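You operate a simulated robot arm through the tools that you are given. There is no shell and no other tool. Be economical: measure what you need, move in short steps, check, and stop when the job is done.

The job below is to be done with a simulated two-armed robot. You get a single attempt, and the scene is never put back.

Task
Pick up the brown bottle with one hand, pass it to the other hand and put it on the right end of the chiller. Set down upright: brown bottle.

Only the result counts: the job must be done as asked and must still hold three seconds after the hand-in. Knocking over, shifting, dropping, spilling or breaking anything else fails it.

Robot
Two 7-joint arms with two-finger parallel grippers on one trunk, on a base that drives. Base frame: it is fixed to the floor where the robot stands at the start and does not move with it; the origin is under the middle of the robot, x ahead of it, y to its left, z up. Readings come in cm, rad, newtons and seconds.
The left shoulder is at the start at [6, 14.7, 54.3], the right one opposite. With the tool pointing down near the work surface each hand reaches from about 10 to 60 cm from the robot's upright axis, wherever it stands, measured 20 degrees to its own side. Places, roughly: brown bottle (6x6x20 cm) [70, -20, 90]; right end of the chiller (18x17 cm) [80, 58, 92]. Payload 3.43 kg a hand.
The TCP of each hand is the grasp point between the finger pads, 3 cm short of the fingertips. In the tool frame z runs along the fingers and y along their closing line. Largest opening 9.4 cm; finger width 2.8, thickness 1; the body of the gripper, 5 by 9.6 cm, starts 5.5 cm behind the TCP.
Orientation is that of the tool frame in the base frame, as a unit quaternion [x, y, z, w]. With the fingers straight down and closing along the base's y, the tool's x points along the base's -x, its y along +y and its z along -z.

Tools
- The arms move only by the tool drive_tool. It takes "left_series", "right_series" or both (then of equal length, played together; a hand with none holds still); each is a list of rows, each a list of 7 numbers: the shift along the base's x, y, z in cm, then the turn, a rotation vector about the base's x, y, z in rad, then the gripper command, from -1 (shut) to 1 (fully open), values between in proportion. In form: [[x, y, z, ax, ay, az, gripper], ...]. A call has 1 to 20 rows; each row shifts and turns the commanded pose from where the row before left it. Each row takes 0.2 s and may step no farther than 5 cm and 0.15 rad from the row before; otherwise, or with a gripper value out of range, the whole call is refused. A pose out of reach is approached as far as the arm can. The call stops where the force on the tool passes 40 N (or 10 N more than at its start, if that is more) or the arm is blocked; 0.2 s more then pass. Each finger travels about 7.2 cm/s and halts on what it meets, pressing with about 38 N; the grip force reading is that of the motor and also rises with nothing between the fingers. The clock runs only during rows and for 0.2 s after the last one: add rows that do not move to give the fingers time. It gives the time, the measured TCP pose, the force on the tool (base axes), the opening and the grip force at its end, in the units of the frame above (readings bear some noise), with the torque about the TCP (base axes, N m) and any sound that the robot's microphone picked up.
- Cameras (640 x 400 px; columns grow to the right, rows downward): "scene" is now at [6.87, 2.08, 119.42]; the picture's right is [0.20, -0.98, 0.00], its down [-0.39, -0.08, -0.92] and it looks along [0.90, 0.19, -0.39] (base axes); focal length 292 px, centre (320, 200). "left" rides on the left gripper at [7.6, -1.4, -10.3] in its tool frame; the picture's right is [0.18, 0.98, 0.00], its down [-0.75, 0.14, -0.64] and it looks along [-0.63, 0.12, 0.77] (tool axes); focal length 243 px, centre (320, 200). "right" rides on the right gripper at [7.6, 1.4, -10.3] in its tool frame; the picture's right is [-0.18, 0.98, 0.00], its down [-0.75, -0.14, -0.64] and it looks along [-0.63, -0.12, 0.77] (tool axes); focal length 243 px, centre (320, 200). There is no depth. A picture from a camera that has moved, and an enlarged one, comes with that camera's place and axes in the base frame and with its lens. The place of the scene camera against the robot may be out by one fixed shift of up to 1.2 cm in any direction.
- grab_frame(camera): a new picture of that camera. It takes no simulated time.
- slide_trunk(by): slides the trunk up (or, below 0, down) by that many cm; the arms and the scene camera ride with it, the base frame stays. It gives what a move gives, with no picture.
- roll_base(legs): drives the robot by 1 to 6 legs, each [ahead, left, turn to the left] in cm, cm and rad, along the robot's own axes; the way and the turn of a leg run together, so that a leg with both is an arc; at most 150 cm and 3.142 rad a leg. The arms and the cameras ride along, it lands a little off, and it stops where it bumps. It gives what a move gives.
- turn_head(pan, tilt): turns the head with the scene camera to pan (to the left, within 1.501 rad either way) and tilt (down, from -0.506 to 1.204), counted from straight ahead of the robot. It gives what a move gives.
- enlarge(camera, box): a new picture of the part [left, top, right, bottom] of that camera's present view, enlarged. It takes no simulated time.
- close_job(): hands the job in; it is judged then, once.

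Work in short steps. Places have to be worked out from the pictures, the camera data and where the tool is seen: move nearer, look again, correct. Check each grasp and each placing, and mend what went wrong. You have 120 turns and 108 pictures in all, those below and enlarged ones among them. Open the grippers and draw the arms clear of the work before you hand the job in, unless the task says otherwise; then end with one line.

The tools are called as a command line: name --argument value ..., lists and objects as JSON in quotes. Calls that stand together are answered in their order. drive_tool: Moves the arms, as the interface text tells. Its arguments: {"type":"object","properties":{"left_series":{"type":"array","items":{"type":"array","items":{"type":"number"}}},"right_series":{"type":"array","items":{"type":"array","items":{"type":"number"}}}},"required":[]} The other tools are called the same way: slide_trunk (by) slides the trunk up or down; roll_base (legs) drives the base; turn_head (pan, tilt) turns the head that bears the scene camera; grab_frame (camera) takes a picture; enlarge (camera, box) takes an enlarged picture of a part of a camera's view; close_job () hands the job in.

At the start:

```text
t: 0.0
left_eef_pos: [29.08, 24.54, 99.97]
left_ee_rot: [0.001, 1.0, 0.0, 0.001]
left_contact_force: [-0.1, 1.0, 0.3]
left_moment: [0.02, -0.01, -0.02]
left_grip_width: 9.4
left_grip_force: 0.0
right_eef_pos: [30.58, -5.96, 100.0]
right_ee_rot: [0.0, 1.0, 0.001, 0.001]
right_contact_force: [0.4, 0.3, -0.7]
right_moment: [0.0, -0.02, 0.02]
right_grip_width: 9.38
right_grip_force: 0.1
trunk travel left (down, up): [-25.0, 0.0]
robot x, y, heading: [-0.01, -0.27, -0.001]
head pan, tilt: [0.204, 0.403]
```

scene: 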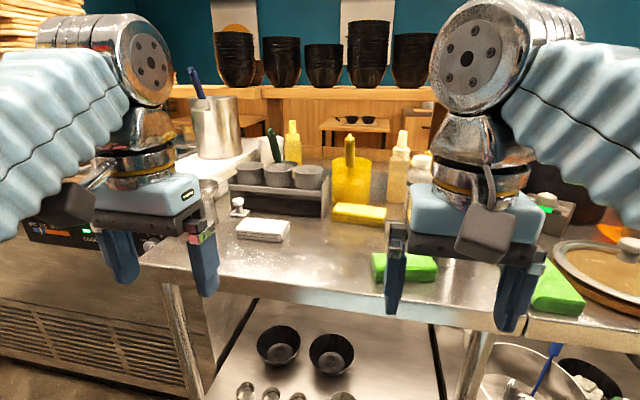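
right: 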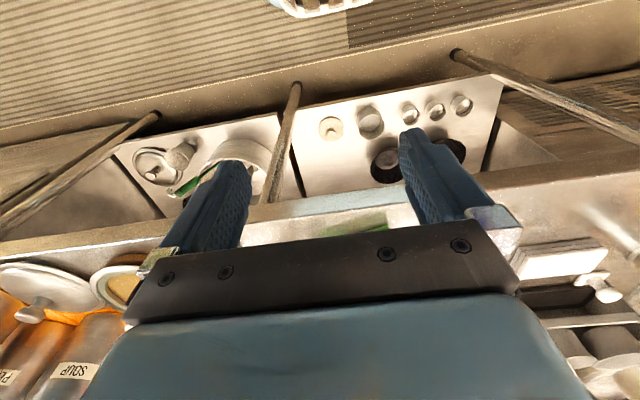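
left: 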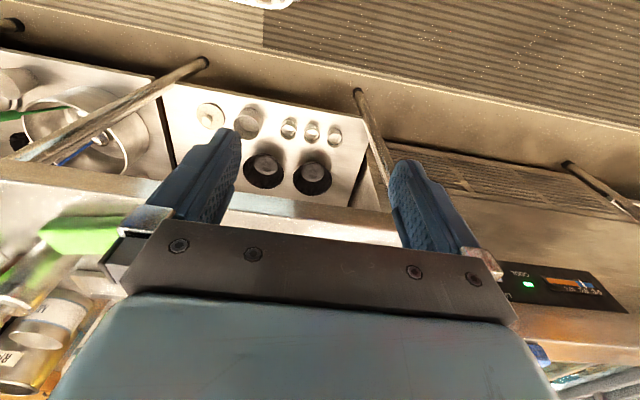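

The right arm hides the bottle area in the scene view. I pan the head to the right, then look towards the chiller.

turn_head --pan -0.3 --tilt 0.4

grab_frame --camera "scene"

turn_head --pan 0.7 --tilt 0.4

grab_frame --camera "scene"

```text
t: 0.9
left_eef_pos: [29.24, 24.53, 100.06]
left_ee_rot: [0.001, 1.0, 0.0, 0.0]
left_contact_force: [0.3, 0.2, 0.6]
left_moment: [0.03, -0.04, 0.0]
left_grip_width: 9.41
left_grip_force: 0.1
right_eef_pos: [30.57, -5.85, 99.96]
right_ee_rot: [0.0, 1.0, 0.001, 0.001]
right_contact_force: [0.6, 0.2, -1.0]
right_moment: [0.01, 0.0, 0.0]
right_grip_width: 9.39
right_grip_force: 0.0
trunk travel left (down, up): [-25.0, 0.0]
robot x, y, heading: [-0.1, 0.2, 0.003]
head pan, tilt: [-0.3, 0.4]
```

```text
104 pictures are left
camera scene: at [6.65, -2.52, 119.46], right [-0.29, -0.96, 0.0], down [-0.37, 0.11, -0.92], along [0.88, -0.27, -0.39], focal length 292 px, centre (320, 200)
```

scene: 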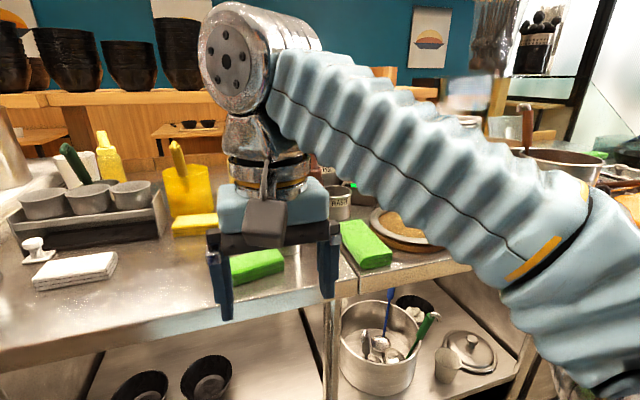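

```text
t: 2.2
left_eef_pos: [29.15, 24.43, 99.98]
left_ee_rot: [0.0, 1.0, 0.0, 0.001]
left_contact_force: [0.4, -0.2, -0.2]
left_moment: [0.01, 0.01, 0.02]
left_grip_width: 9.39
left_grip_force: 0.1
right_eef_pos: [30.51, -5.77, 99.94]
right_ee_rot: [0.0, 1.0, 0.001, 0.001]
right_contact_force: [0.7, -0.2, -0.6]
right_moment: [0.02, -0.04, 0.03]
right_grip_width: 9.4
right_grip_force: 0.1
trunk travel left (down, up): [-25.0, 0.0]
robot x, y, heading: [-0.14, -0.12, 0.001]
head pan, tilt: [0.7, 0.4]
```

```text
103 pictures are left
camera scene: at [4.89, 6.17, 119.46], right [0.64, -0.77, 0.0], down [-0.3, -0.25, -0.92], along [0.71, 0.59, -0.39], focal length 292 px, centre (320, 200)
```

scene: 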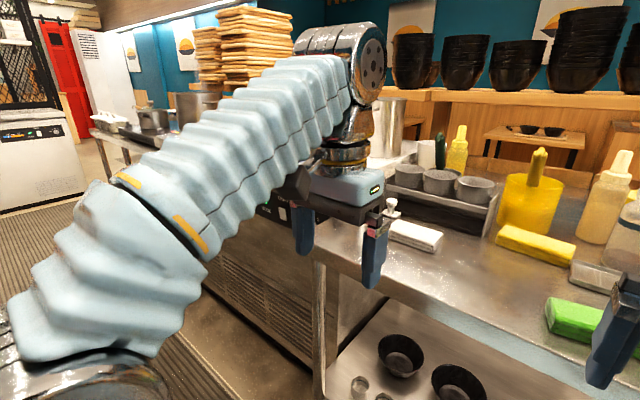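

The bottle should be right behind the right hand. I shift the right hand to the right to see past it.

drive_tool --right_series '[[-1, -5, 0, 0, 0, 0, 1], [-1, -5, 0, 0, 0, 0, 1], [-1, -5, 0, 0, 0, 0, 1], [-1, -5, 0, 0, 0, 0, 1]]'

turn_head --pan -0.1 --tilt 0.45

grab_frame --camera "scene"

```text
refused: row 1 steps farther than a row can; nothing moved
```

```text
t: 3.3
left_eef_pos: [29.26, 24.57, 99.98]
left_ee_rot: [0.0, 1.0, -0.001, 0.001]
left_contact_force: [-0.4, -0.5, -0.3]
left_moment: [-0.01, -0.01, -0.03]
left_grip_width: 9.43
left_grip_force: 0.0
right_eef_pos: [30.55, -5.88, 99.99]
right_ee_rot: [0.0, 1.0, 0.001, 0.001]
right_contact_force: [0.6, -0.5, -0.2]
right_moment: [-0.03, 0.01, 0.01]
right_grip_width: 9.38
right_grip_force: 0.0
trunk travel left (down, up): [-25.0, 0.0]
robot x, y, heading: [0.02, 0.14, -0.001]
head pan, tilt: [-0.099, 0.45]
```

```text
102 pictures are left
camera scene: at [6.94, -0.69, 118.99], right [-0.1, -1.0, 0.0], down [-0.43, 0.04, -0.9], along [0.9, -0.09, -0.44], focal length 292 px, centre (320, 200)
```

scene: 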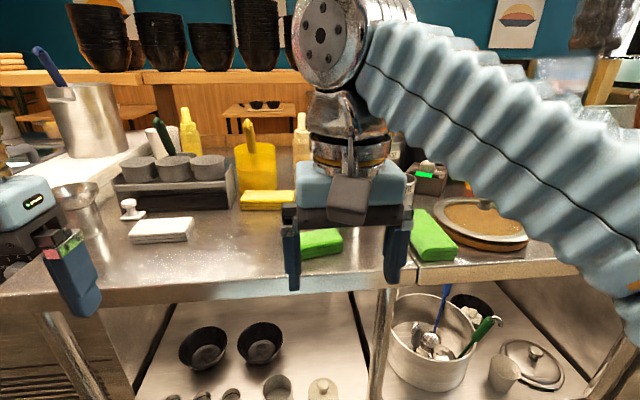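

The row length was slightly over the limit, so I retry with 4.8 cm rows.

drive_tool --right_series '[[0, -4.8, 0, 0, 0, 0, 1], [0, -4.8, 0, 0, 0, 0, 1], [0, -4.8, 0, 0, 0, 0, 1], [0, -4.8, 0, 0, 0, 0, 1], [0, -4.8, 0, 0, 0, 0, 1]]'

grab_frame --camera "scene"

```text
t: 4.5
left_eef_pos: [29.19, 24.46, 99.92]
left_ee_rot: [0.0, 1.0, 0.0, 0.001]
left_contact_force: [-0.1, -0.1, 0.2]
left_moment: [0.02, 0.02, 0.02]
left_grip_width: 9.4
left_grip_force: 0.1
right_eef_pos: [30.54, -29.93, 99.84]
right_ee_rot: [-0.001, 1.0, 0.001, 0.0]
right_contact_force: [0.1, 0.4, 0.7]
right_moment: [0.01, -0.01, 0.0]
right_grip_width: 9.38
right_grip_force: 0.2
trunk travel left (down, up): [-25.0, 0.0]
robot x, y, heading: [-0.08, 0.08, 0.002]
head pan, tilt: [-0.099, 0.45]
```

```text
101 pictures are left
camera scene: at [6.94, -0.71, 118.99], right [-0.1, -0.99, 0.0], down [-0.43, 0.04, -0.9], along [0.9, -0.09, -0.44], focal length 292 px, centre (320, 200)
```

scene: 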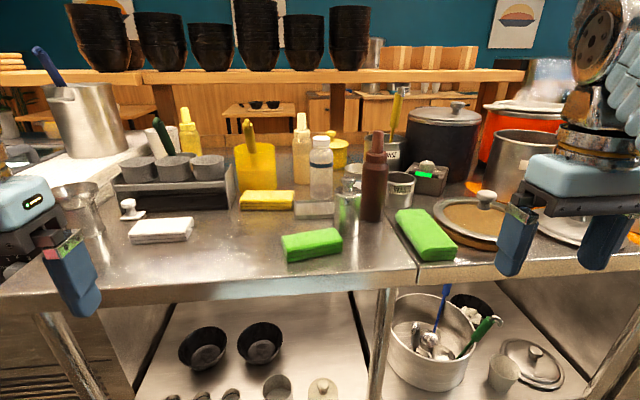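

enlarge --camera "scene" --box '[270, 80, 470, 280]'

enlarge --camera "scene" --box '[0, 60, 200, 260]'

```text
2.00 times, centred on (370, 180) of scene
camera zoom: at [6.94, -0.71, 118.99], right [-0.1, -0.99, 0.0], down [-0.43, 0.04, -0.9], along [0.9, -0.09, -0.44], focal length 584 px, centre (220, 240)
```

zoom: 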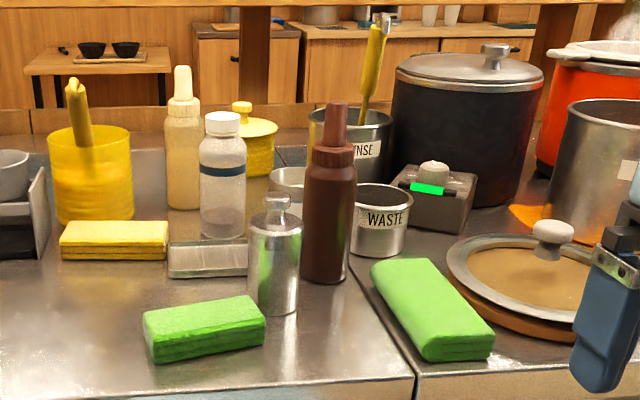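

```text
2.00 times, centred on (100, 160) of scene
camera zoom: at [6.94, -0.71, 118.99], right [-0.1, -0.99, 0.0], down [-0.43, 0.04, -0.9], along [0.9, -0.09, -0.44], focal length 584 px, centre (760, 280)
```

zoom: 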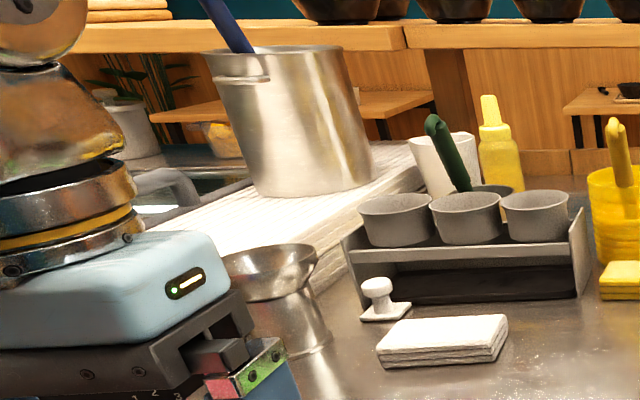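

The bottle is at about (71, -20) standing on a surface at about z 81. The steel dispenser is close by at about (65, -13). I drive 10 cm ahead and check again.

roll_base --legs '[[10, 0, 0]]'

turn_head --pan -0.2 --tilt 0.6

grab_frame --camera "scene"

turn_head --pan 0.0 --tilt 1.2

grab_frame --camera "scene"

```text
t: 5.7
left_eef_pos: [39.14, 24.44, 99.94]
left_ee_rot: [0.0, 1.0, 0.0, 0.001]
left_contact_force: [-0.1, 0.1, 0.3]
left_moment: [0.0, -0.02, -0.01]
left_grip_width: 9.4
left_grip_force: 0.0
right_eef_pos: [40.69, -29.84, 100.0]
right_ee_rot: [0.0, 1.0, 0.0, 0.001]
right_contact_force: [0.3, -0.2, 0.5]
right_moment: [-0.01, 0.0, 0.0]
right_grip_width: 9.42
right_grip_force: 0.0
trunk travel left (down, up): [-25.0, 0.0]
robot x, y, heading: [10.21, 0.34, -0.003]
head pan, tilt: [-0.099, 0.45]
```

```text
t: 6.4
left_eef_pos: [39.2, 24.59, 99.99]
left_ee_rot: [0.0, 1.0, -0.001, 0.001]
left_contact_force: [0.3, -0.5, -0.3]
left_moment: [0.01, 0.0, -0.03]
left_grip_width: 9.4
left_grip_force: 0.1
right_eef_pos: [40.64, -29.91, 99.9]
right_ee_rot: [-0.001, 1.0, 0.001, 0.002]
right_contact_force: [0.2, 0.3, 0.7]
right_moment: [0.01, 0.0, 0.0]
right_grip_width: 9.39
right_grip_force: 0.0
trunk travel left (down, up): [-25.0, 0.0]
robot x, y, heading: [10.11, 0.31, -0.002]
head pan, tilt: [-0.201, 0.6]
```

```text
98 pictures are left
camera scene: at [16.54, -1.55, 117.64], right [-0.2, -0.98, 0.0], down [-0.55, 0.11, -0.83], along [0.81, -0.16, -0.56], focal length 292 px, centre (320, 200)
```

scene: 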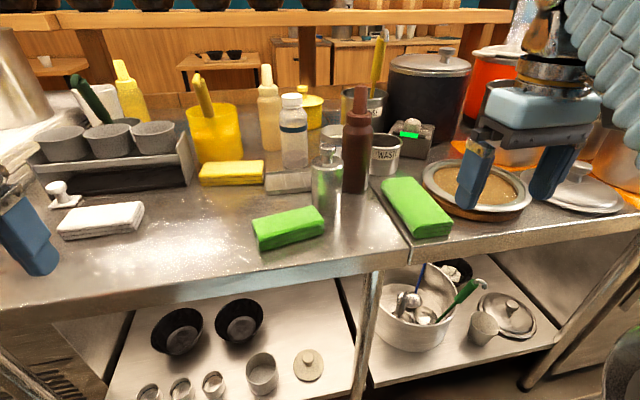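

```text
t: 7.4
left_eef_pos: [39.26, 24.53, 100.07]
left_ee_rot: [0.0, 1.0, 0.0, 0.001]
left_contact_force: [0.6, -0.2, 0.1]
left_moment: [0.01, -0.02, -0.01]
left_grip_width: 9.39
left_grip_force: 0.1
right_eef_pos: [40.76, -29.8, 100.0]
right_ee_rot: [0.0, 1.0, 0.002, 0.001]
right_contact_force: [-0.1, -0.4, -0.4]
right_moment: [-0.01, 0.03, -0.03]
right_grip_width: 9.41
right_grip_force: 0.1
trunk travel left (down, up): [-25.0, 0.0]
robot x, y, heading: [10.0, -0.07, 0.002]
head pan, tilt: [0.0, 1.201]
```

```text
97 pictures are left
camera scene: at [13.48, 0.21, 113.18], right [0.0, -1.0, 0.0], down [-0.93, 0.0, -0.36], along [0.36, 0.0, -0.93], focal length 292 px, centre (320, 200)
```

scene: 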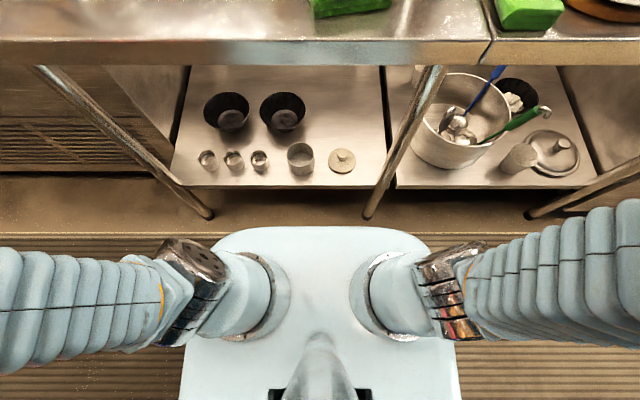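

The path ahead is clear and triangulation puts the bottle at about (70, -20). I drive 10 cm more.

roll_base --legs '[[10, 0, 0]]'

turn_head --pan -0.3 --tilt 0.65

enlarge --camera "scene" --box '[220, 80, 420, 280]'

grab_frame --camera "right"

```text
t: 8.5
left_eef_pos: [49.29, 24.51, 99.94]
left_ee_rot: [0.0, 1.0, 0.0, 0.001]
left_contact_force: [-0.5, 0.0, -0.2]
left_moment: [-0.02, -0.03, -0.02]
left_grip_width: 9.4
left_grip_force: 0.0
right_eef_pos: [50.72, -29.9, 99.86]
right_ee_rot: [0.0, 1.0, 0.001, 0.001]
right_contact_force: [0.3, -0.1, -0.1]
right_moment: [0.0, -0.03, 0.02]
right_grip_width: 9.4
right_grip_force: 0.1
trunk travel left (down, up): [-25.0, 0.0]
robot x, y, heading: [20.08, -0.08, 0.001]
head pan, tilt: [0.0, 1.201]
```

```text
t: 9.5
left_eef_pos: [49.26, 24.58, 99.96]
left_ee_rot: [0.0, 1.0, 0.0, 0.001]
left_contact_force: [-0.8, -0.6, 0.2]
left_moment: [0.03, 0.01, 0.01]
left_grip_width: 9.39
left_grip_force: 0.1
right_eef_pos: [50.57, -29.9, 99.87]
right_ee_rot: [0.0, 1.0, 0.001, 0.002]
right_contact_force: [-0.5, 0.8, -0.7]
right_moment: [0.01, 0.0, 0.01]
right_grip_width: 9.4
right_grip_force: 0.1
trunk travel left (down, up): [-25.0, 0.0]
robot x, y, heading: [20.04, 0.19, 0.003]
head pan, tilt: [-0.3, 0.649]
```

```text
2.00 times, centred on (320, 180) of scene
camera zoom: at [26.16, -2.35, 117.2], right [-0.3, -0.96, 0.0], down [-0.58, 0.18, -0.8], along [0.76, -0.23, -0.61], focal length 584 px, centre (320, 240)
```

zoom: 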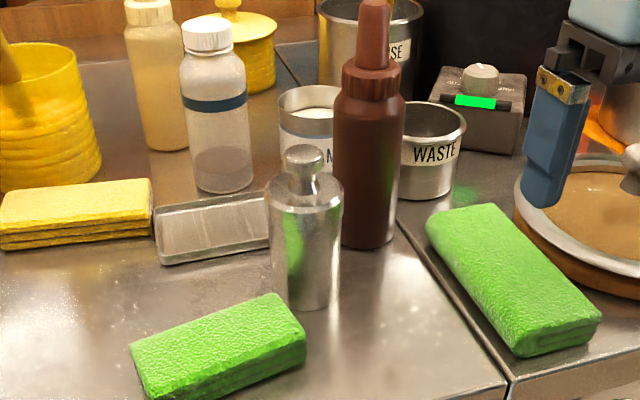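

```text
95 pictures are left
camera right: at [42.99, -28.53, 110.11], right [0.18, 0.98, 0.0], down [0.75, -0.14, 0.64], along [0.63, -0.12, -0.77], focal length 243 px, centre (320, 200)
```

right: 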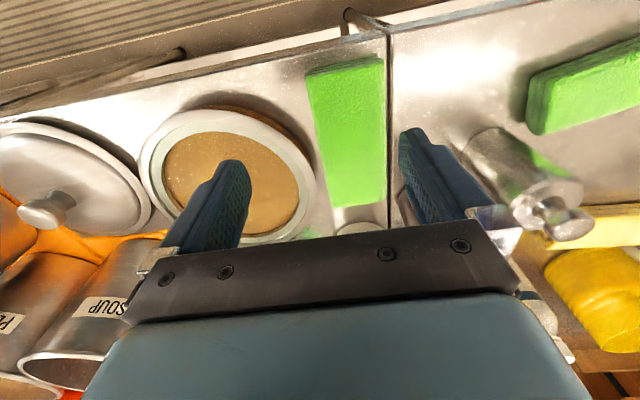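

The bottle is centred at about (69.5, -20.2), with its top at about z 102–104. I raise the right hand and bring it above the bottle, stopping short in x.

drive_tool --right_series '[[0, 0, 4.8, 0, 0, 0, 1], [0, 0, 4.8, 0, 0, 0, 1], [0, 0, 4.8, 0, 0, 0, 1], [0, 4.8, 0, 0, 0, 0, 1], [0, 4.9, 0, 0, 0, 0, 1], [4.8, 0, 0, 0, 0, 0, 1], [4.8, 0, 0, 0, 0, 0, 1], [4.5, 0, 0, 0, 0, 0, 1]]'

grab_frame --camera "scene"

grab_frame --camera "right"

```text
t: 11.4
left_eef_pos: [49.04, 24.62, 100.12]
left_ee_rot: [0.0, 1.0, 0.0, 0.002]
left_contact_force: [-0.1, 0.8, 0.1]
left_moment: [0.01, -0.05, 0.04]
left_grip_width: 9.42
left_grip_force: 0.1
right_eef_pos: [62.81, -21.71, 99.2]
right_ee_rot: [0.0, 1.0, 0.0, 0.012]
right_contact_force: [-2.6, 2.0, 20.1]
right_moment: [0.2, -0.9, 0.07]
right_grip_width: 9.4
right_grip_force: 0.1
right hand out of reach, approached as far as the arm can: row 1, 2, 3, 7, 8
trunk travel left (down, up): [-25.0, 0.0]
robot x, y, heading: [19.74, -0.08, 0.002]
head pan, tilt: [-0.3, 0.649]
stopped in row 8 (right hand): the force on the tool passed its limit at 59 N (the readings are from after the stop); the commanded pose is now the measured one
```

```text
94 pictures are left
camera scene: at [25.91, -2.27, 117.26], right [-0.3, -0.96, 0.0], down [-0.58, 0.18, -0.8], along [0.76, -0.24, -0.6], focal length 292 px, centre (320, 200)
```

scene: 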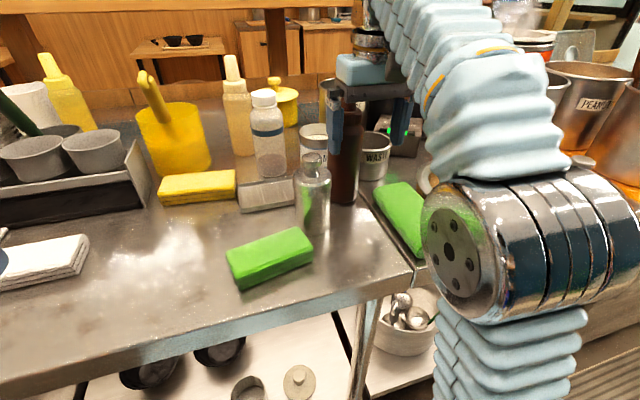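

```text
93 pictures are left
camera right: at [54.82, -20.29, 109.06], right [0.18, 0.98, 0.01], down [0.74, -0.14, 0.66], along [0.65, -0.12, -0.75], focal length 243 px, centre (320, 200)
```

right: 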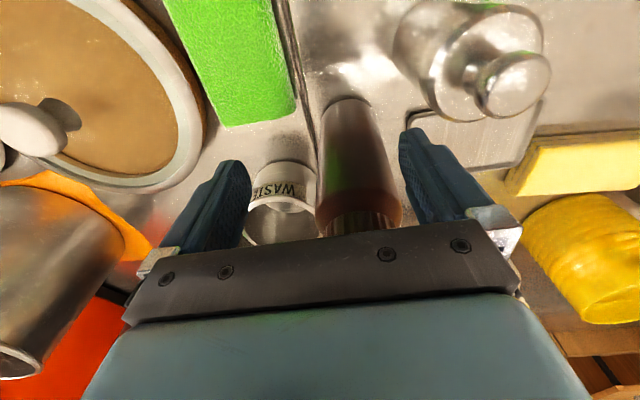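

The top-down reach limit is about z 100, so the rise did not happen. The underside of the gripper now rests on the nozzle, and the moment places the contact about 4.5 cm ahead, at (67.3, -20.7). Tilting the fingers forward lifts that contact point off, so I do that gently.

drive_tool --right_series '[[0.4, 0, 0.3, 0, -0.1, 0, 1], [0.3, 0, 0.3, 0, -0.1, 0, 1]]'

grab_frame --camera "scene"

```text
t: 12.0
left_eef_pos: [49.2, 24.42, 99.98]
left_ee_rot: [-0.001, 1.0, 0.0, 0.001]
left_contact_force: [0.6, 0.9, 0.3]
left_moment: [0.02, 0.0, 0.0]
left_grip_width: 9.4
left_grip_force: 0.1
right_eef_pos: [63.59, -21.62, 99.42]
right_ee_rot: [0.0, 0.994, 0.0, 0.109]
right_contact_force: [-0.4, 0.5, 0.2]
right_moment: [0.0, -0.02, 0.06]
right_grip_width: 9.42
right_grip_force: 0.1
trunk travel left (down, up): [-25.0, 0.0]
robot x, y, heading: [20.48, 0.16, -0.005]
head pan, tilt: [-0.3, 0.649]
```

```text
92 pictures are left
camera scene: at [26.14, -2.33, 117.19], right [-0.3, -0.96, 0.0], down [-0.58, 0.18, -0.8], along [0.76, -0.24, -0.6], focal length 292 px, centre (320, 200)
```

scene: 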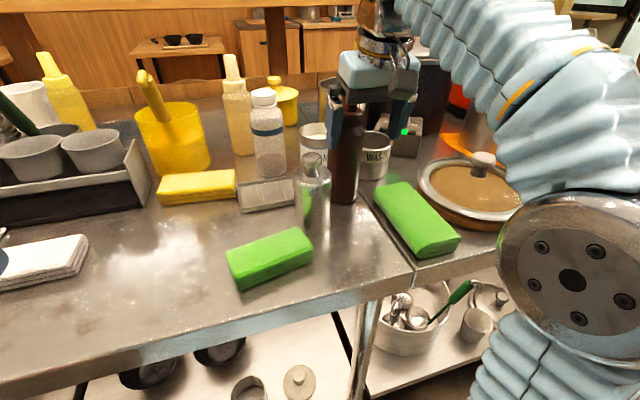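

The contact is free and the bottle still stands. I keep tilting to about 50° from vertical while backing off a little.

drive_tool --right_series '[[-0.5, 0, 0, 0, -0.13, 0, 1], [-1, 0.2, 0, 0, -0.13, 0, 1], [-1, 0.3, 0, 0, -0.13, 0, 1], [-1, 0.3, 0, 0, -0.13, 0, 1], [-1, 0.3, 0, 0, -0.13, 0, 1]]'

grab_frame --camera "scene"

grab_frame --camera "right"

```text
t: 13.2
left_eef_pos: [49.25, 24.46, 100.0]
left_ee_rot: [0.001, 1.0, 0.0, 0.001]
left_contact_force: [0.4, 0.4, 0.1]
left_moment: [0.0, -0.01, -0.03]
left_grip_width: 9.42
left_grip_force: 0.1
right_eef_pos: [59.11, -20.64, 99.45]
right_ee_rot: [0.0, 0.906, 0.0, 0.423]
right_contact_force: [1.0, 0.2, -0.9]
right_moment: [-0.02, 0.0, 0.03]
right_grip_width: 9.38
right_grip_force: 0.0
trunk travel left (down, up): [-25.0, 0.0]
robot x, y, heading: [20.39, -0.04, 0.002]
head pan, tilt: [-0.3, 0.649]
```

```text
91 pictures are left
camera scene: at [26.16, -2.34, 117.21], right [-0.3, -0.96, 0.0], down [-0.58, 0.18, -0.8], along [0.76, -0.24, -0.6], focal length 292 px, centre (320, 200)
```

scene: 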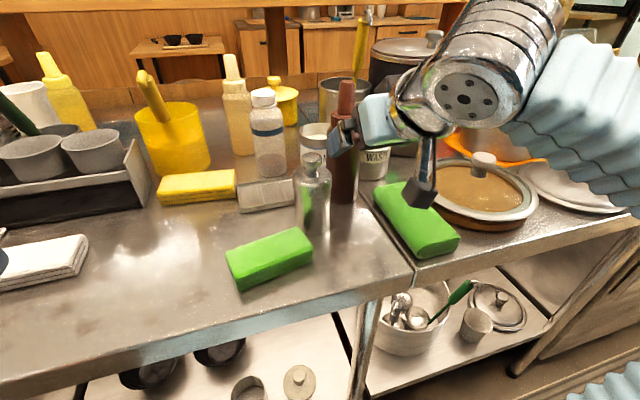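

```text
90 pictures are left
camera right: at [46.36, -19.25, 100.14], right [0.12, 0.98, 0.14], down [-0.01, -0.14, 0.99], along [0.99, -0.12, -0.01], focal length 243 px, centre (320, 200)
```

right: 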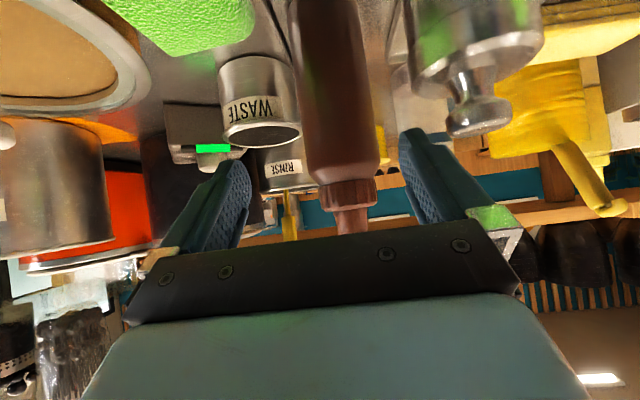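

The right camera now looks along the horizontal. Combining views, the bottle axis is at about (67, -20.2), with the base at z 84, the shoulder at 98 and the top at 104. I tilt a bit flatter, narrow the fingers to 8 cm, and advance partway to grip the upper body at z 95.

drive_tool --right_series '[[0, 0.2, 0, 0, -0.15, 0, 0.75], [1.5, 0.1, -1.5, 0, 0, 0, 0.72], [2, 0, -1.5, 0, 0, 0, 0.72]]'

grab_frame --camera "right"

enlarge --camera "scene" --box '[260, 60, 460, 260]'

```text
t: 14.0
left_eef_pos: [49.2, 24.57, 99.9]
left_ee_rot: [0.0, 1.0, 0.0, 0.0]
left_contact_force: [0.0, -0.3, 0.2]
left_moment: [0.01, 0.03, -0.01]
left_grip_width: 9.4
left_grip_force: 0.0
right_eef_pos: [62.7, -20.38, 96.41]
right_ee_rot: [0.001, 0.872, 0.001, 0.489]
right_contact_force: [-0.4, 0.2, 0.0]
right_moment: [0.0, 0.0, -0.01]
right_grip_width: 8.08
right_grip_force: 0.1
trunk travel left (down, up): [-25.0, 0.0]
robot x, y, heading: [20.29, 0.26, 0.0]
head pan, tilt: [-0.3, 0.649]
```

```text
89 pictures are left
camera right: at [49.9, -18.98, 95.2], right [0.1, 0.98, 0.16], down [-0.15, -0.14, 0.98], along [0.98, -0.12, 0.14], focal length 243 px, centre (320, 200)
```

right: 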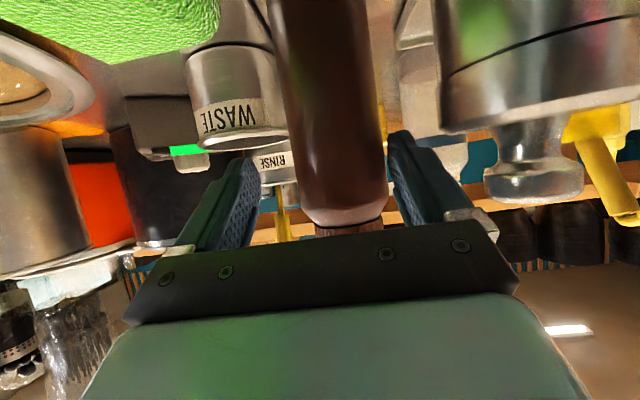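

```text
2.00 times, centred on (360, 160) of scene
camera zoom: at [26.13, -2.35, 117.21], right [-0.3, -0.96, 0.0], down [-0.58, 0.18, -0.8], along [0.76, -0.24, -0.6], focal length 584 px, centre (240, 280)
```

zoom: 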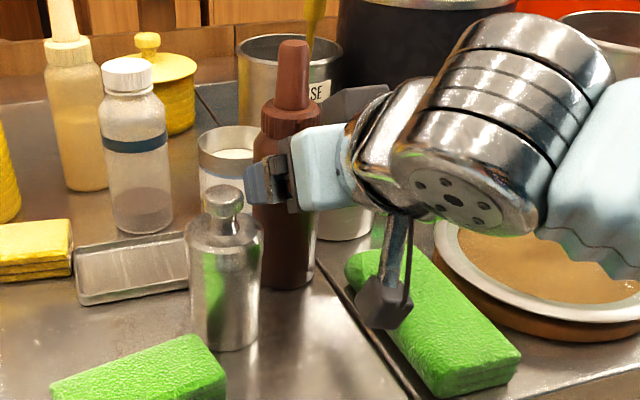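

The bottle sits slightly to the left within the fingers, at y about -19.6. I shift +0.7 in y and go in to (66, -19.7, 95), which still clears the dispenser.

drive_tool --right_series '[[0, 0.4, 0, 0, 0, 0, 0.72], [1.6, 0.3, -0.7, 0, 0, 0, 0.72], [1.7, 0, -0.7, 0, 0, 0, 0.72]]'

grab_frame --camera "right"

enlarge --camera "scene" --box '[260, 60, 460, 260]'

```text
t: 14.8
left_eef_pos: [49.22, 24.47, 100.04]
left_ee_rot: [0.0, 1.0, -0.001, 0.0]
left_contact_force: [-0.5, 0.3, -0.2]
left_moment: [0.0, -0.01, 0.02]
left_grip_width: 9.39
left_grip_force: 0.0
right_eef_pos: [65.82, -19.66, 95.0]
right_ee_rot: [0.0, 0.873, 0.0, 0.487]
right_contact_force: [-0.6, 0.6, 0.0]
right_moment: [0.0, 0.03, -0.03]
right_grip_width: 8.1
right_grip_force: 0.0
trunk travel left (down, up): [-25.0, 0.0]
robot x, y, heading: [19.98, 0.0, -0.0]
head pan, tilt: [-0.3, 0.649]
```

```text
87 pictures are left
camera right: at [53.17, -18.29, 93.8], right [0.1, 0.98, 0.16], down [-0.15, -0.14, 0.98], along [0.98, -0.12, 0.14], focal length 243 px, centre (320, 200)
```

right: 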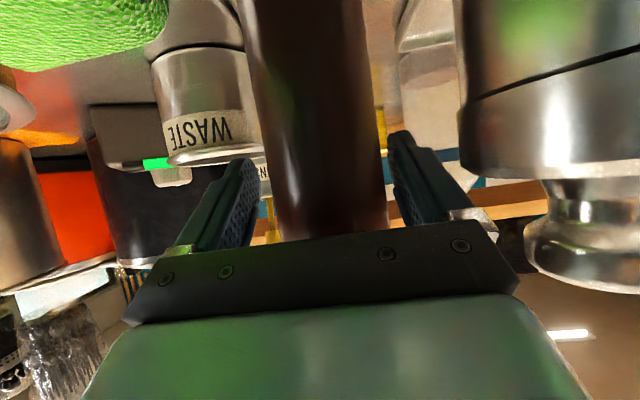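

```text
2.00 times, centred on (360, 160) of scene
camera zoom: at [26.14, -2.35, 117.21], right [-0.3, -0.96, 0.0], down [-0.58, 0.18, -0.8], along [0.76, -0.24, -0.6], focal length 584 px, centre (240, 280)
```

zoom: 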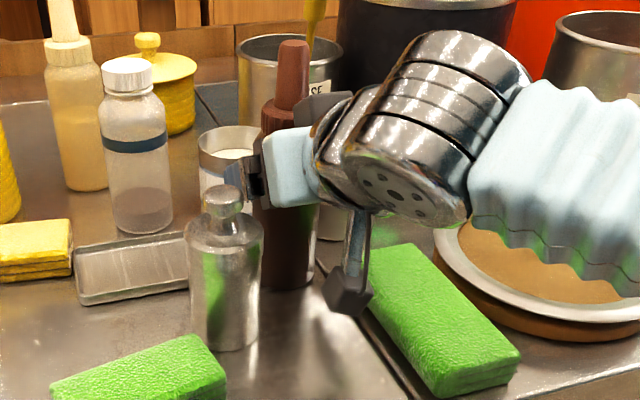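

The bottle is centred between the fingers. I close them.

drive_tool --right_series '[[0, 0, 0, 0, 0, 0, 0.3], [0, 0, 0, 0, 0, 0, 0], [0, 0, 0, 0, 0, 0, -1], [0, 0, 0, 0, 0, 0, -1]]'

grab_frame --camera "right"

```text
t: 15.8
left_eef_pos: [49.22, 24.5, 100.11]
left_ee_rot: [0.0, 1.0, 0.0, 0.001]
left_contact_force: [-0.6, 1.2, -0.1]
left_moment: [0.02, -0.03, -0.01]
left_grip_width: 9.39
left_grip_force: 0.0
right_eef_pos: [66.0, -19.68, 94.92]
right_ee_rot: [0.001, 0.873, 0.0, 0.488]
right_contact_force: [-0.2, 1.0, 1.6]
right_moment: [0.01, -0.11, 0.04]
right_grip_width: 6.17
right_grip_force: 38.3
trunk travel left (down, up): [-25.0, 0.0]
robot x, y, heading: [20.23, 0.37, 0.004]
head pan, tilt: [-0.3, 0.649]
```

```text
85 pictures are left
camera right: at [53.16, -18.29, 93.83], right [0.1, 0.98, 0.16], down [-0.15, -0.14, 0.98], along [0.98, -0.12, 0.14], focal length 243 px, centre (320, 200)
```

right: 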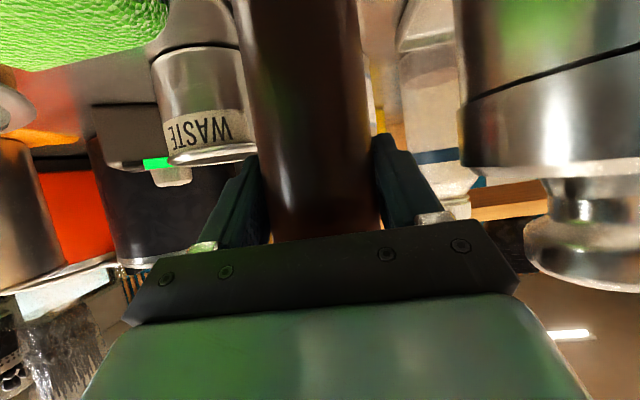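

The bottle is held firmly at 6.2 cm. I lift it straight up.

drive_tool --right_series '[[0, 0, 1, 0, 0, 0, -1], [0, 0, 2, 0, 0, 0, -1], [0, 0, 2.5, 0, 0, 0, -1], [0, 0, 2.5, 0, 0, 0, -1], [0, 0, 2, 0, 0, 0, -1]]'

grab_frame --camera "scene"

```text
t: 17.0
left_eef_pos: [49.28, 24.64, 100.02]
left_ee_rot: [0.0, 1.0, 0.0, 0.002]
left_contact_force: [0.9, 0.3, 0.9]
left_moment: [-0.01, 0.0, 0.0]
left_grip_width: 9.39
left_grip_force: 0.1
right_eef_pos: [65.98, -19.66, 104.96]
right_ee_rot: [0.001, 0.873, 0.0, 0.488]
right_contact_force: [-0.2, 0.0, -2.7]
right_moment: [0.0, 0.03, -0.02]
right_grip_width: 6.15
right_grip_force: 38.2
trunk travel left (down, up): [-25.0, 0.0]
robot x, y, heading: [20.17, 0.1, 0.003]
head pan, tilt: [-0.3, 0.649]
```

```text
84 pictures are left
camera scene: at [26.17, -2.35, 117.21], right [-0.3, -0.96, 0.0], down [-0.58, 0.18, -0.8], along [0.76, -0.24, -0.6], focal length 292 px, centre (320, 200)
```

scene: 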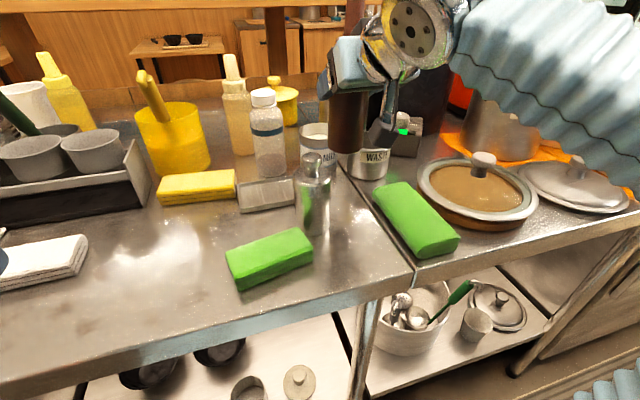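

The bottle is lifted (about 0.3 kg). I back the base 22 cm straight out to get free space for the handover.

roll_base --legs '[[-22, 0, 0]]'

turn_head --pan 0.0 --tilt 0.5

grab_frame --camera "scene"

```text
t: 18.7
left_eef_pos: [27.33, 24.58, 100.03]
left_ee_rot: [0.001, 1.0, 0.0, 0.0]
left_contact_force: [0.2, -1.1, 0.3]
left_moment: [0.0, -0.01, 0.02]
left_grip_width: 9.39
left_grip_force: 0.1
right_eef_pos: [43.98, -19.78, 104.98]
right_ee_rot: [0.0, 0.873, 0.001, 0.488]
right_contact_force: [0.7, -0.6, -3.2]
right_moment: [-0.02, 0.02, -0.03]
right_grip_width: 6.15
right_grip_force: 38.2
trunk travel left (down, up): [-25.0, 0.0]
robot x, y, heading: [-1.99, -0.24, -0.004]
head pan, tilt: [-0.3, 0.649]
```

```text
t: 19.5
left_eef_pos: [27.3, 24.45, 99.9]
left_ee_rot: [0.001, 1.0, -0.001, 0.001]
left_contact_force: [0.1, 0.4, 0.3]
left_moment: [0.03, 0.02, -0.03]
left_grip_width: 9.4
left_grip_force: 0.2
right_eef_pos: [43.93, -19.77, 104.98]
right_ee_rot: [0.0, 0.873, 0.001, 0.487]
right_contact_force: [-0.4, 0.4, -3.6]
right_moment: [0.0, -0.05, 0.01]
right_grip_width: 6.16
right_grip_force: 37.8
trunk travel left (down, up): [-25.0, 0.0]
robot x, y, heading: [-2.05, -0.04, -0.005]
head pan, tilt: [0.0, 0.499]
```

```text
83 pictures are left
camera scene: at [4.95, 0.21, 118.54], right [0.0, -1.0, 0.0], down [-0.48, 0.0, -0.88], along [0.88, 0.0, -0.48], focal length 292 px, centre (320, 200)
```

scene: 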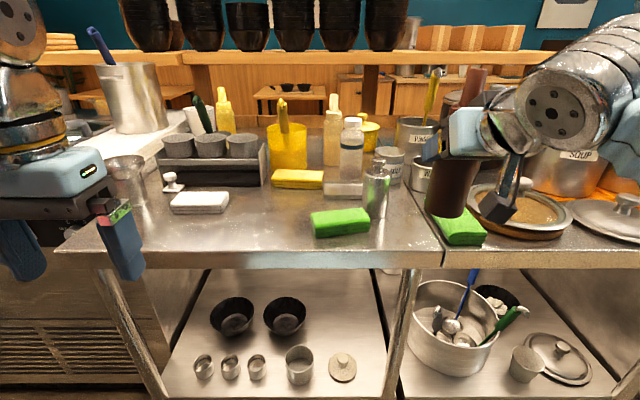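

The bottle is clear of the table. I bring the right hand towards the middle while yawing it left by 0.6. At the same time I tilt the left hand to 30° below horizontal, with the grippers still well apart.

drive_tool --right_series '[[-0.3, 2.2, 0, 0, 0, 0.086, -1], [-0.3, 2.2, 0, 0, 0, 0.086, -1], [-0.3, 2.2, 0, 0, 0, 0.086, -1], [-0.3, 2.2, 0, 0, 0, 0.086, -1], [-0.3, 2.2, 0, 0, 0, 0.086, -1], [-0.3, 2.2, 0, 0, 0, 0.086, -1], [-0.3, 2.2, 0, 0, 0, 0.086, -1]]' --left_series '[[0, 0.5, 0, 0, -0.149, 0, 1], [0, 0.5, 0, 0, -0.149, 0, 1], [0, 0.5, 0, 0, -0.149, 0, 1], [0, 0.5, 0, 0, -0.149, 0, 1], [0, 0.5, 0, 0, -0.149, 0, 1], [0, 0.5, 0, 0, -0.149, 0, 1], [0, 0.5, 0, 0, -0.149, 0, 1]]'

grab_frame --camera "scene"

```text
t: 21.1
left_eef_pos: [27.27, 27.97, 99.87]
left_ee_rot: [0.0, 0.866, 0.001, 0.5]
left_contact_force: [0.0, 0.2, 0.0]
left_moment: [0.04, 0.03, -0.01]
left_grip_width: 9.4
left_grip_force: 0.1
right_eef_pos: [41.78, -4.29, 105.08]
right_ee_rot: [-0.259, 0.834, 0.146, 0.466]
right_contact_force: [-0.1, 0.6, -3.7]
right_moment: [0.01, 0.0, 0.02]
right_grip_width: 6.14
right_grip_force: 37.9
trunk travel left (down, up): [-25.0, 0.0]
robot x, y, heading: [-2.05, -0.07, -0.002]
head pan, tilt: [0.0, 0.499]
```

```text
82 pictures are left
camera scene: at [4.95, 0.21, 118.55], right [0.0, -1.0, 0.0], down [-0.48, 0.0, -0.88], along [0.88, 0.0, -0.48], focal length 292 px, centre (320, 200)
```

scene: 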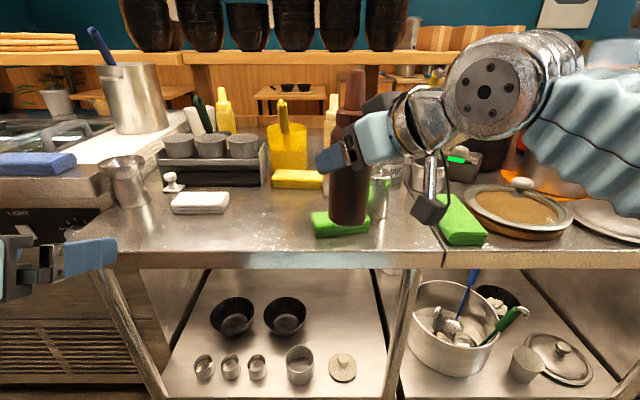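

The bottle base reads at z 94, at about (42.6, -4). I yaw the left hand right by 0.9 and bring it to a pre-grasp about 12 cm from the bottle.

drive_tool --left_series '[[1.2, -2.5, 0, 0, 0, -0.15, 1], [1.2, -3.2, 0, 0, 0, -0.15, 1], [1.2, -3.5, 0, 0, 0, -0.15, 1], [1.2, -3.5, 0, 0, 0, -0.15, 1], [1.2, -3.5, 0, 0, 0, -0.15, 1], [1.2, -3.5, -0.4, 0, 0, -0.15, 1]]'

grab_frame --camera "scene"

grab_frame --camera "left"

```text
t: 22.5
left_eef_pos: [34.42, 8.17, 99.56]
left_ee_rot: [0.378, 0.779, -0.217, 0.45]
left_contact_force: [0.1, 0.0, 0.6]
left_moment: [0.01, -0.02, 0.0]
left_grip_width: 9.39
left_grip_force: 0.0
right_eef_pos: [41.84, -4.24, 105.11]
right_ee_rot: [-0.258, 0.834, 0.145, 0.466]
right_contact_force: [0.3, 0.3, -3.6]
right_moment: [0.01, 0.0, 0.01]
right_grip_width: 6.13
right_grip_force: 37.9
trunk travel left (down, up): [-25.0, 0.0]
robot x, y, heading: [-1.83, 0.04, 0.0]
head pan, tilt: [0.0, 0.499]
```

```text
81 pictures are left
camera scene: at [4.93, 0.23, 118.54], right [0.0, -1.0, 0.0], down [-0.48, 0.0, -0.88], along [0.88, 0.0, -0.48], focal length 292 px, centre (320, 200)
```

scene: 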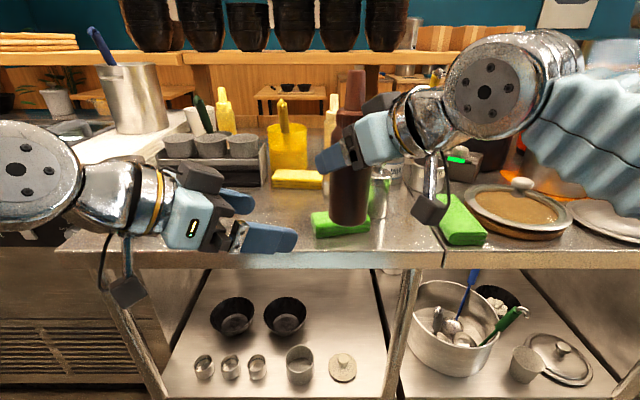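

```text
80 pictures are left
camera left: at [25.32, 17.4, 98.05], right [0.71, 0.68, -0.16], down [0.0, 0.23, 0.97], along [0.7, -0.69, 0.16], focal length 243 px, centre (320, 200)
```

left: 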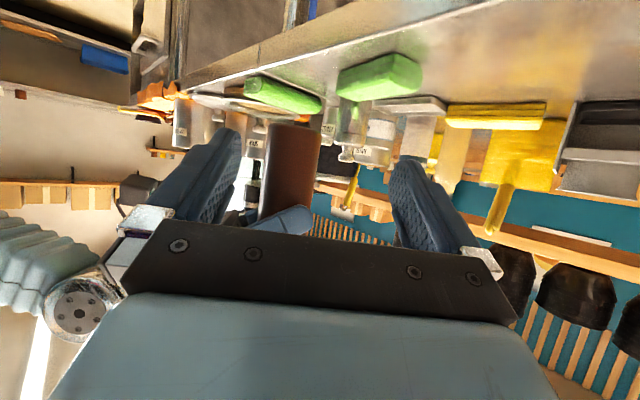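

With these angles the left palm corner would run into the right hand's left finger. I make the hands oppose each other more: right yaw to about 1.3 and left yaw to about -1.4, keeping a distance of about 12 cm.

drive_tool --left_series '[[0, 1.5, 0, 0, 0, -0.1, 1], [1, 0.5, 0, 0, 0, -0.1, 1], [1.2, 0, 0, 0, 0, -0.1, 1], [1.2, 0, 0, 0, 0, -0.1, 1], [1.2, 0, 0, 0, 0, -0.1, 1]]' --right_series '[[0, 0, 0, 0, 0, 0.14, -1], [0, 0, 0, 0, 0, 0.14, -1], [0, 0, 0, 0, 0, 0.14, -1], [0, 0, 0, 0, 0, 0.14, -1], [0, 0, 0, 0, 0, 0.14, -1]]'

grab_frame --camera "scene"

grab_frame --camera "left"

```text
t: 23.7
left_eef_pos: [39.19, 10.24, 99.63]
left_ee_rot: [0.559, 0.662, -0.322, 0.382]
left_contact_force: [-0.4, 0.5, 0.6]
left_moment: [0.02, -0.01, 0.02]
left_grip_width: 9.41
left_grip_force: 0.2
right_eef_pos: [41.88, -4.27, 104.97]
right_ee_rot: [-0.528, 0.695, 0.295, 0.388]
right_contact_force: [-1.2, -0.6, -2.7]
right_moment: [-0.04, -0.02, -0.03]
right_grip_width: 6.14
right_grip_force: 37.7
trunk travel left (down, up): [-25.0, 0.0]
robot x, y, heading: [-1.9, -0.04, -0.006]
head pan, tilt: [0.0, 0.499]
```

```text
79 pictures are left
camera scene: at [4.94, 0.23, 118.54], right [0.0, -1.0, 0.0], down [-0.48, 0.0, -0.88], along [0.88, 0.0, -0.48], focal length 292 px, centre (320, 200)
```

scene: 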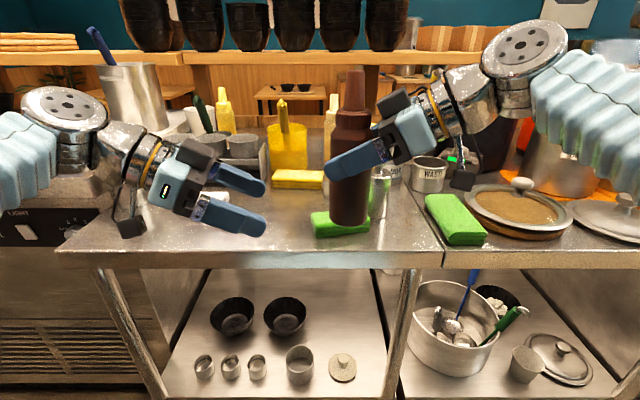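

```text
78 pictures are left
camera left: at [35.36, 22.6, 98.13], right [0.95, 0.26, -0.16], down [0.11, 0.2, 0.97], along [0.28, -0.95, 0.16], focal length 243 px, centre (320, 200)
```

left: 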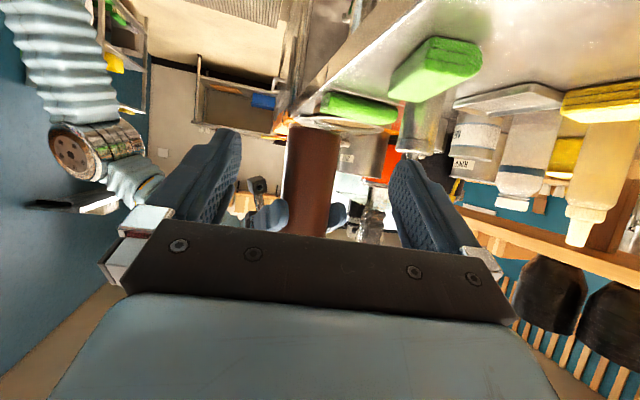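

The bottle axis is at about (41.6, -3.8) and the line-up with the left fingers is good. I advance 8 cm and check.

drive_tool --left_series '[[0.7, -4, 0, 0, 0, 0, 1], [0.7, -4, 0, 0, 0, 0, 1]]'

grab_frame --camera "left"

enlarge --camera "scene" --box '[230, 80, 450, 280]'

```text
t: 24.3
left_eef_pos: [40.46, 2.22, 99.56]
left_ee_rot: [0.559, 0.662, -0.322, 0.382]
left_contact_force: [0.4, 0.3, 0.6]
left_moment: [-0.01, -0.01, 0.03]
left_grip_width: 9.37
left_grip_force: 0.1
right_eef_pos: [41.81, -4.15, 105.01]
right_ee_rot: [-0.528, 0.695, 0.295, 0.388]
right_contact_force: [-0.1, 0.1, -3.6]
right_moment: [-0.01, -0.01, 0.02]
right_grip_width: 6.15
right_grip_force: 37.9
trunk travel left (down, up): [-25.0, 0.0]
robot x, y, heading: [-1.69, 0.06, 0.0]
head pan, tilt: [0.0, 0.499]
```

```text
77 pictures are left
camera left: at [36.79, 14.58, 98.12], right [0.95, 0.26, -0.16], down [0.11, 0.2, 0.97], along [0.28, -0.95, 0.16], focal length 243 px, centre (320, 200)
```

left: 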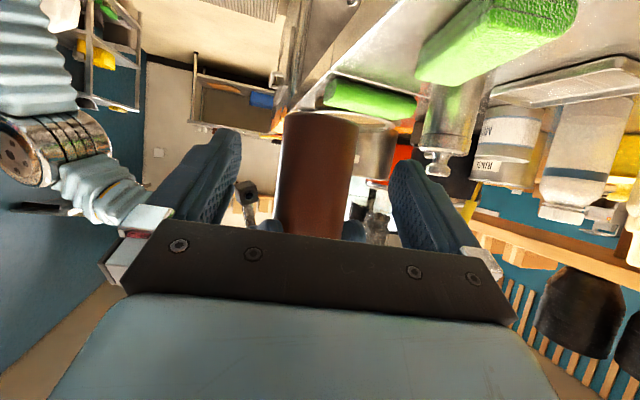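

```text
2.00 times, centred on (340, 180) of scene
camera zoom: at [4.95, 0.24, 118.54], right [0.0, -1.0, 0.0], down [-0.48, 0.0, -0.88], along [0.88, 0.0, -0.48], focal length 584 px, centre (280, 240)
```

zoom: 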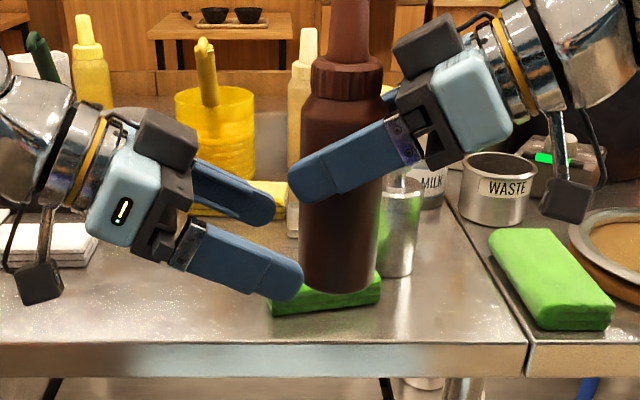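

Alignment is good and the gap between the hands should hold. I lower slightly by 0.5 cm and advance the last 5 cm.

drive_tool --left_series '[[0.45, -2.5, -0.5, 0, 0, 0, 1], [0.4, -2.3, 0, 0, 0, 0, 1]]'

enlarge --camera "scene" --box '[230, 80, 450, 280]'

grab_frame --camera "left"

```text
t: 24.9
left_eef_pos: [41.29, -2.57, 99.12]
left_ee_rot: [0.559, 0.663, -0.321, 0.382]
left_contact_force: [0.1, 0.3, 0.3]
left_moment: [0.0, -0.05, 0.0]
left_grip_width: 9.42
left_grip_force: 0.1
right_eef_pos: [41.91, -4.26, 104.99]
right_ee_rot: [-0.528, 0.696, 0.295, 0.387]
right_contact_force: [-0.2, 0.1, -2.5]
right_moment: [-0.01, -0.04, 0.0]
right_grip_width: 6.15
right_grip_force: 38.3
trunk travel left (down, up): [-25.0, 0.0]
robot x, y, heading: [-1.55, 0.09, 0.001]
head pan, tilt: [0.0, 0.499]
```

```text
2.00 times, centred on (340, 180) of scene
camera zoom: at [4.96, 0.23, 118.54], right [0.0, -1.0, 0.0], down [-0.48, 0.0, -0.88], along [0.88, 0.0, -0.48], focal length 584 px, centre (280, 240)
```

zoom: 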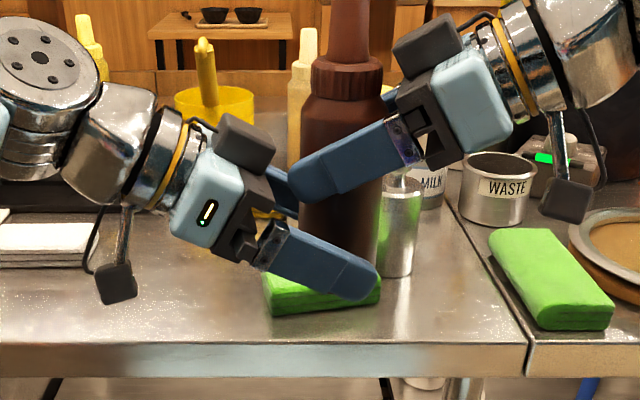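

```text
74 pictures are left
camera left: at [37.58, 9.77, 97.63], right [0.95, 0.26, -0.16], down [0.11, 0.2, 0.97], along [0.28, -0.95, 0.16], focal length 243 px, centre (320, 200)
```

left: 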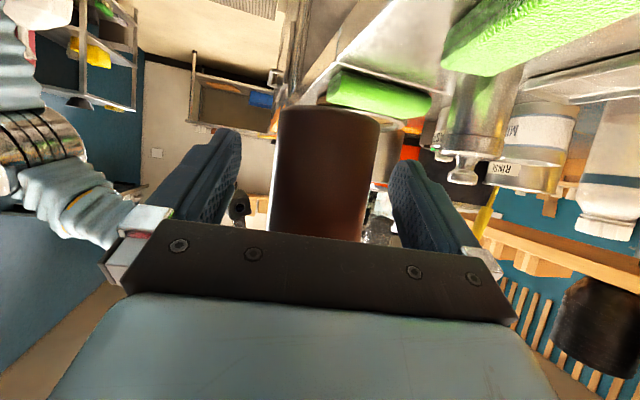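

The bottle is about 0.4 cm towards +x from the left fingers' middle. I correct that and close the left fingers.

drive_tool --left_series '[[0.4, 0, 0, 0, 0, 0, 1], [0, 0, 0, 0, 0, 0, 0.6], [0, 0, 0, 0, 0, 0, 0.3], [0, 0, 0, 0, 0, 0, 0], [0, 0, 0, 0, 0, 0, -1], [0, 0, 0, 0, 0, 0, -1]]'

enlarge --camera "scene" --box '[230, 80, 450, 280]'

```text
t: 26.3
left_eef_pos: [41.56, -2.49, 99.14]
left_ee_rot: [0.559, 0.662, -0.322, 0.382]
left_contact_force: [-16.0, -2.2, -0.1]
left_moment: [-0.26, -0.35, -0.13]
left_grip_width: 5.77
left_grip_force: 37.7
right_eef_pos: [41.89, -4.22, 104.99]
right_ee_rot: [-0.528, 0.695, 0.296, 0.388]
right_contact_force: [15.5, 2.9, -0.7]
right_moment: [0.41, -0.6, -0.14]
right_grip_width: 6.18
right_grip_force: 38.3
trunk travel left (down, up): [-25.0, 0.0]
robot x, y, heading: [-2.01, 0.48, -0.009]
head pan, tilt: [0.0, 0.499]
```

```text
2.00 times, centred on (340, 180) of scene
camera zoom: at [4.96, 0.22, 118.54], right [0.0, -1.0, 0.0], down [-0.48, 0.0, -0.88], along [0.88, 0.0, -0.48], focal length 584 px, centre (280, 240)
```

zoom: 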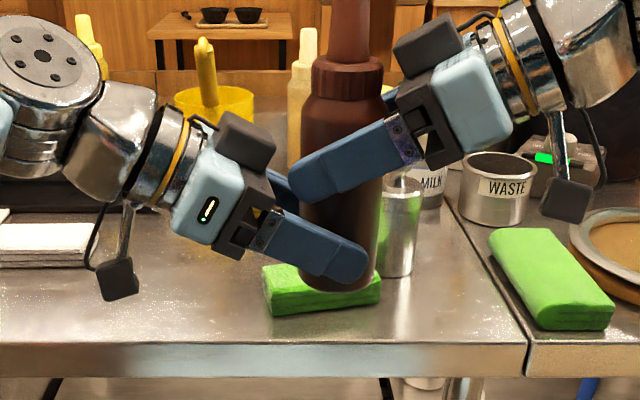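

Both hands hold it, with a 16 N sideways strain between them. I ease the left hand by 0.3 cm in -x to relax that.

drive_tool --left_series '[[-0.25, 0, 0, 0, 0, 0, -1], [0, 0, 0, 0, 0, 0, -1]]'

```text
t: 26.9
left_eef_pos: [41.45, -2.48, 99.09]
left_ee_rot: [0.558, 0.664, -0.32, 0.382]
left_contact_force: [-4.7, -2.3, 0.2]
left_moment: [-0.06, 0.2, -0.04]
left_grip_width: 5.79
left_grip_force: 38.3
right_eef_pos: [41.92, -4.26, 105.06]
right_ee_rot: [-0.529, 0.695, 0.296, 0.388]
right_contact_force: [5.1, 2.0, -1.6]
right_moment: [0.22, -0.5, -0.04]
right_grip_width: 6.13
right_grip_force: 37.7
trunk travel left (down, up): [-25.0, 0.0]
robot x, y, heading: [-2.12, 0.03, -0.004]
head pan, tilt: [0.0, 0.499]
```

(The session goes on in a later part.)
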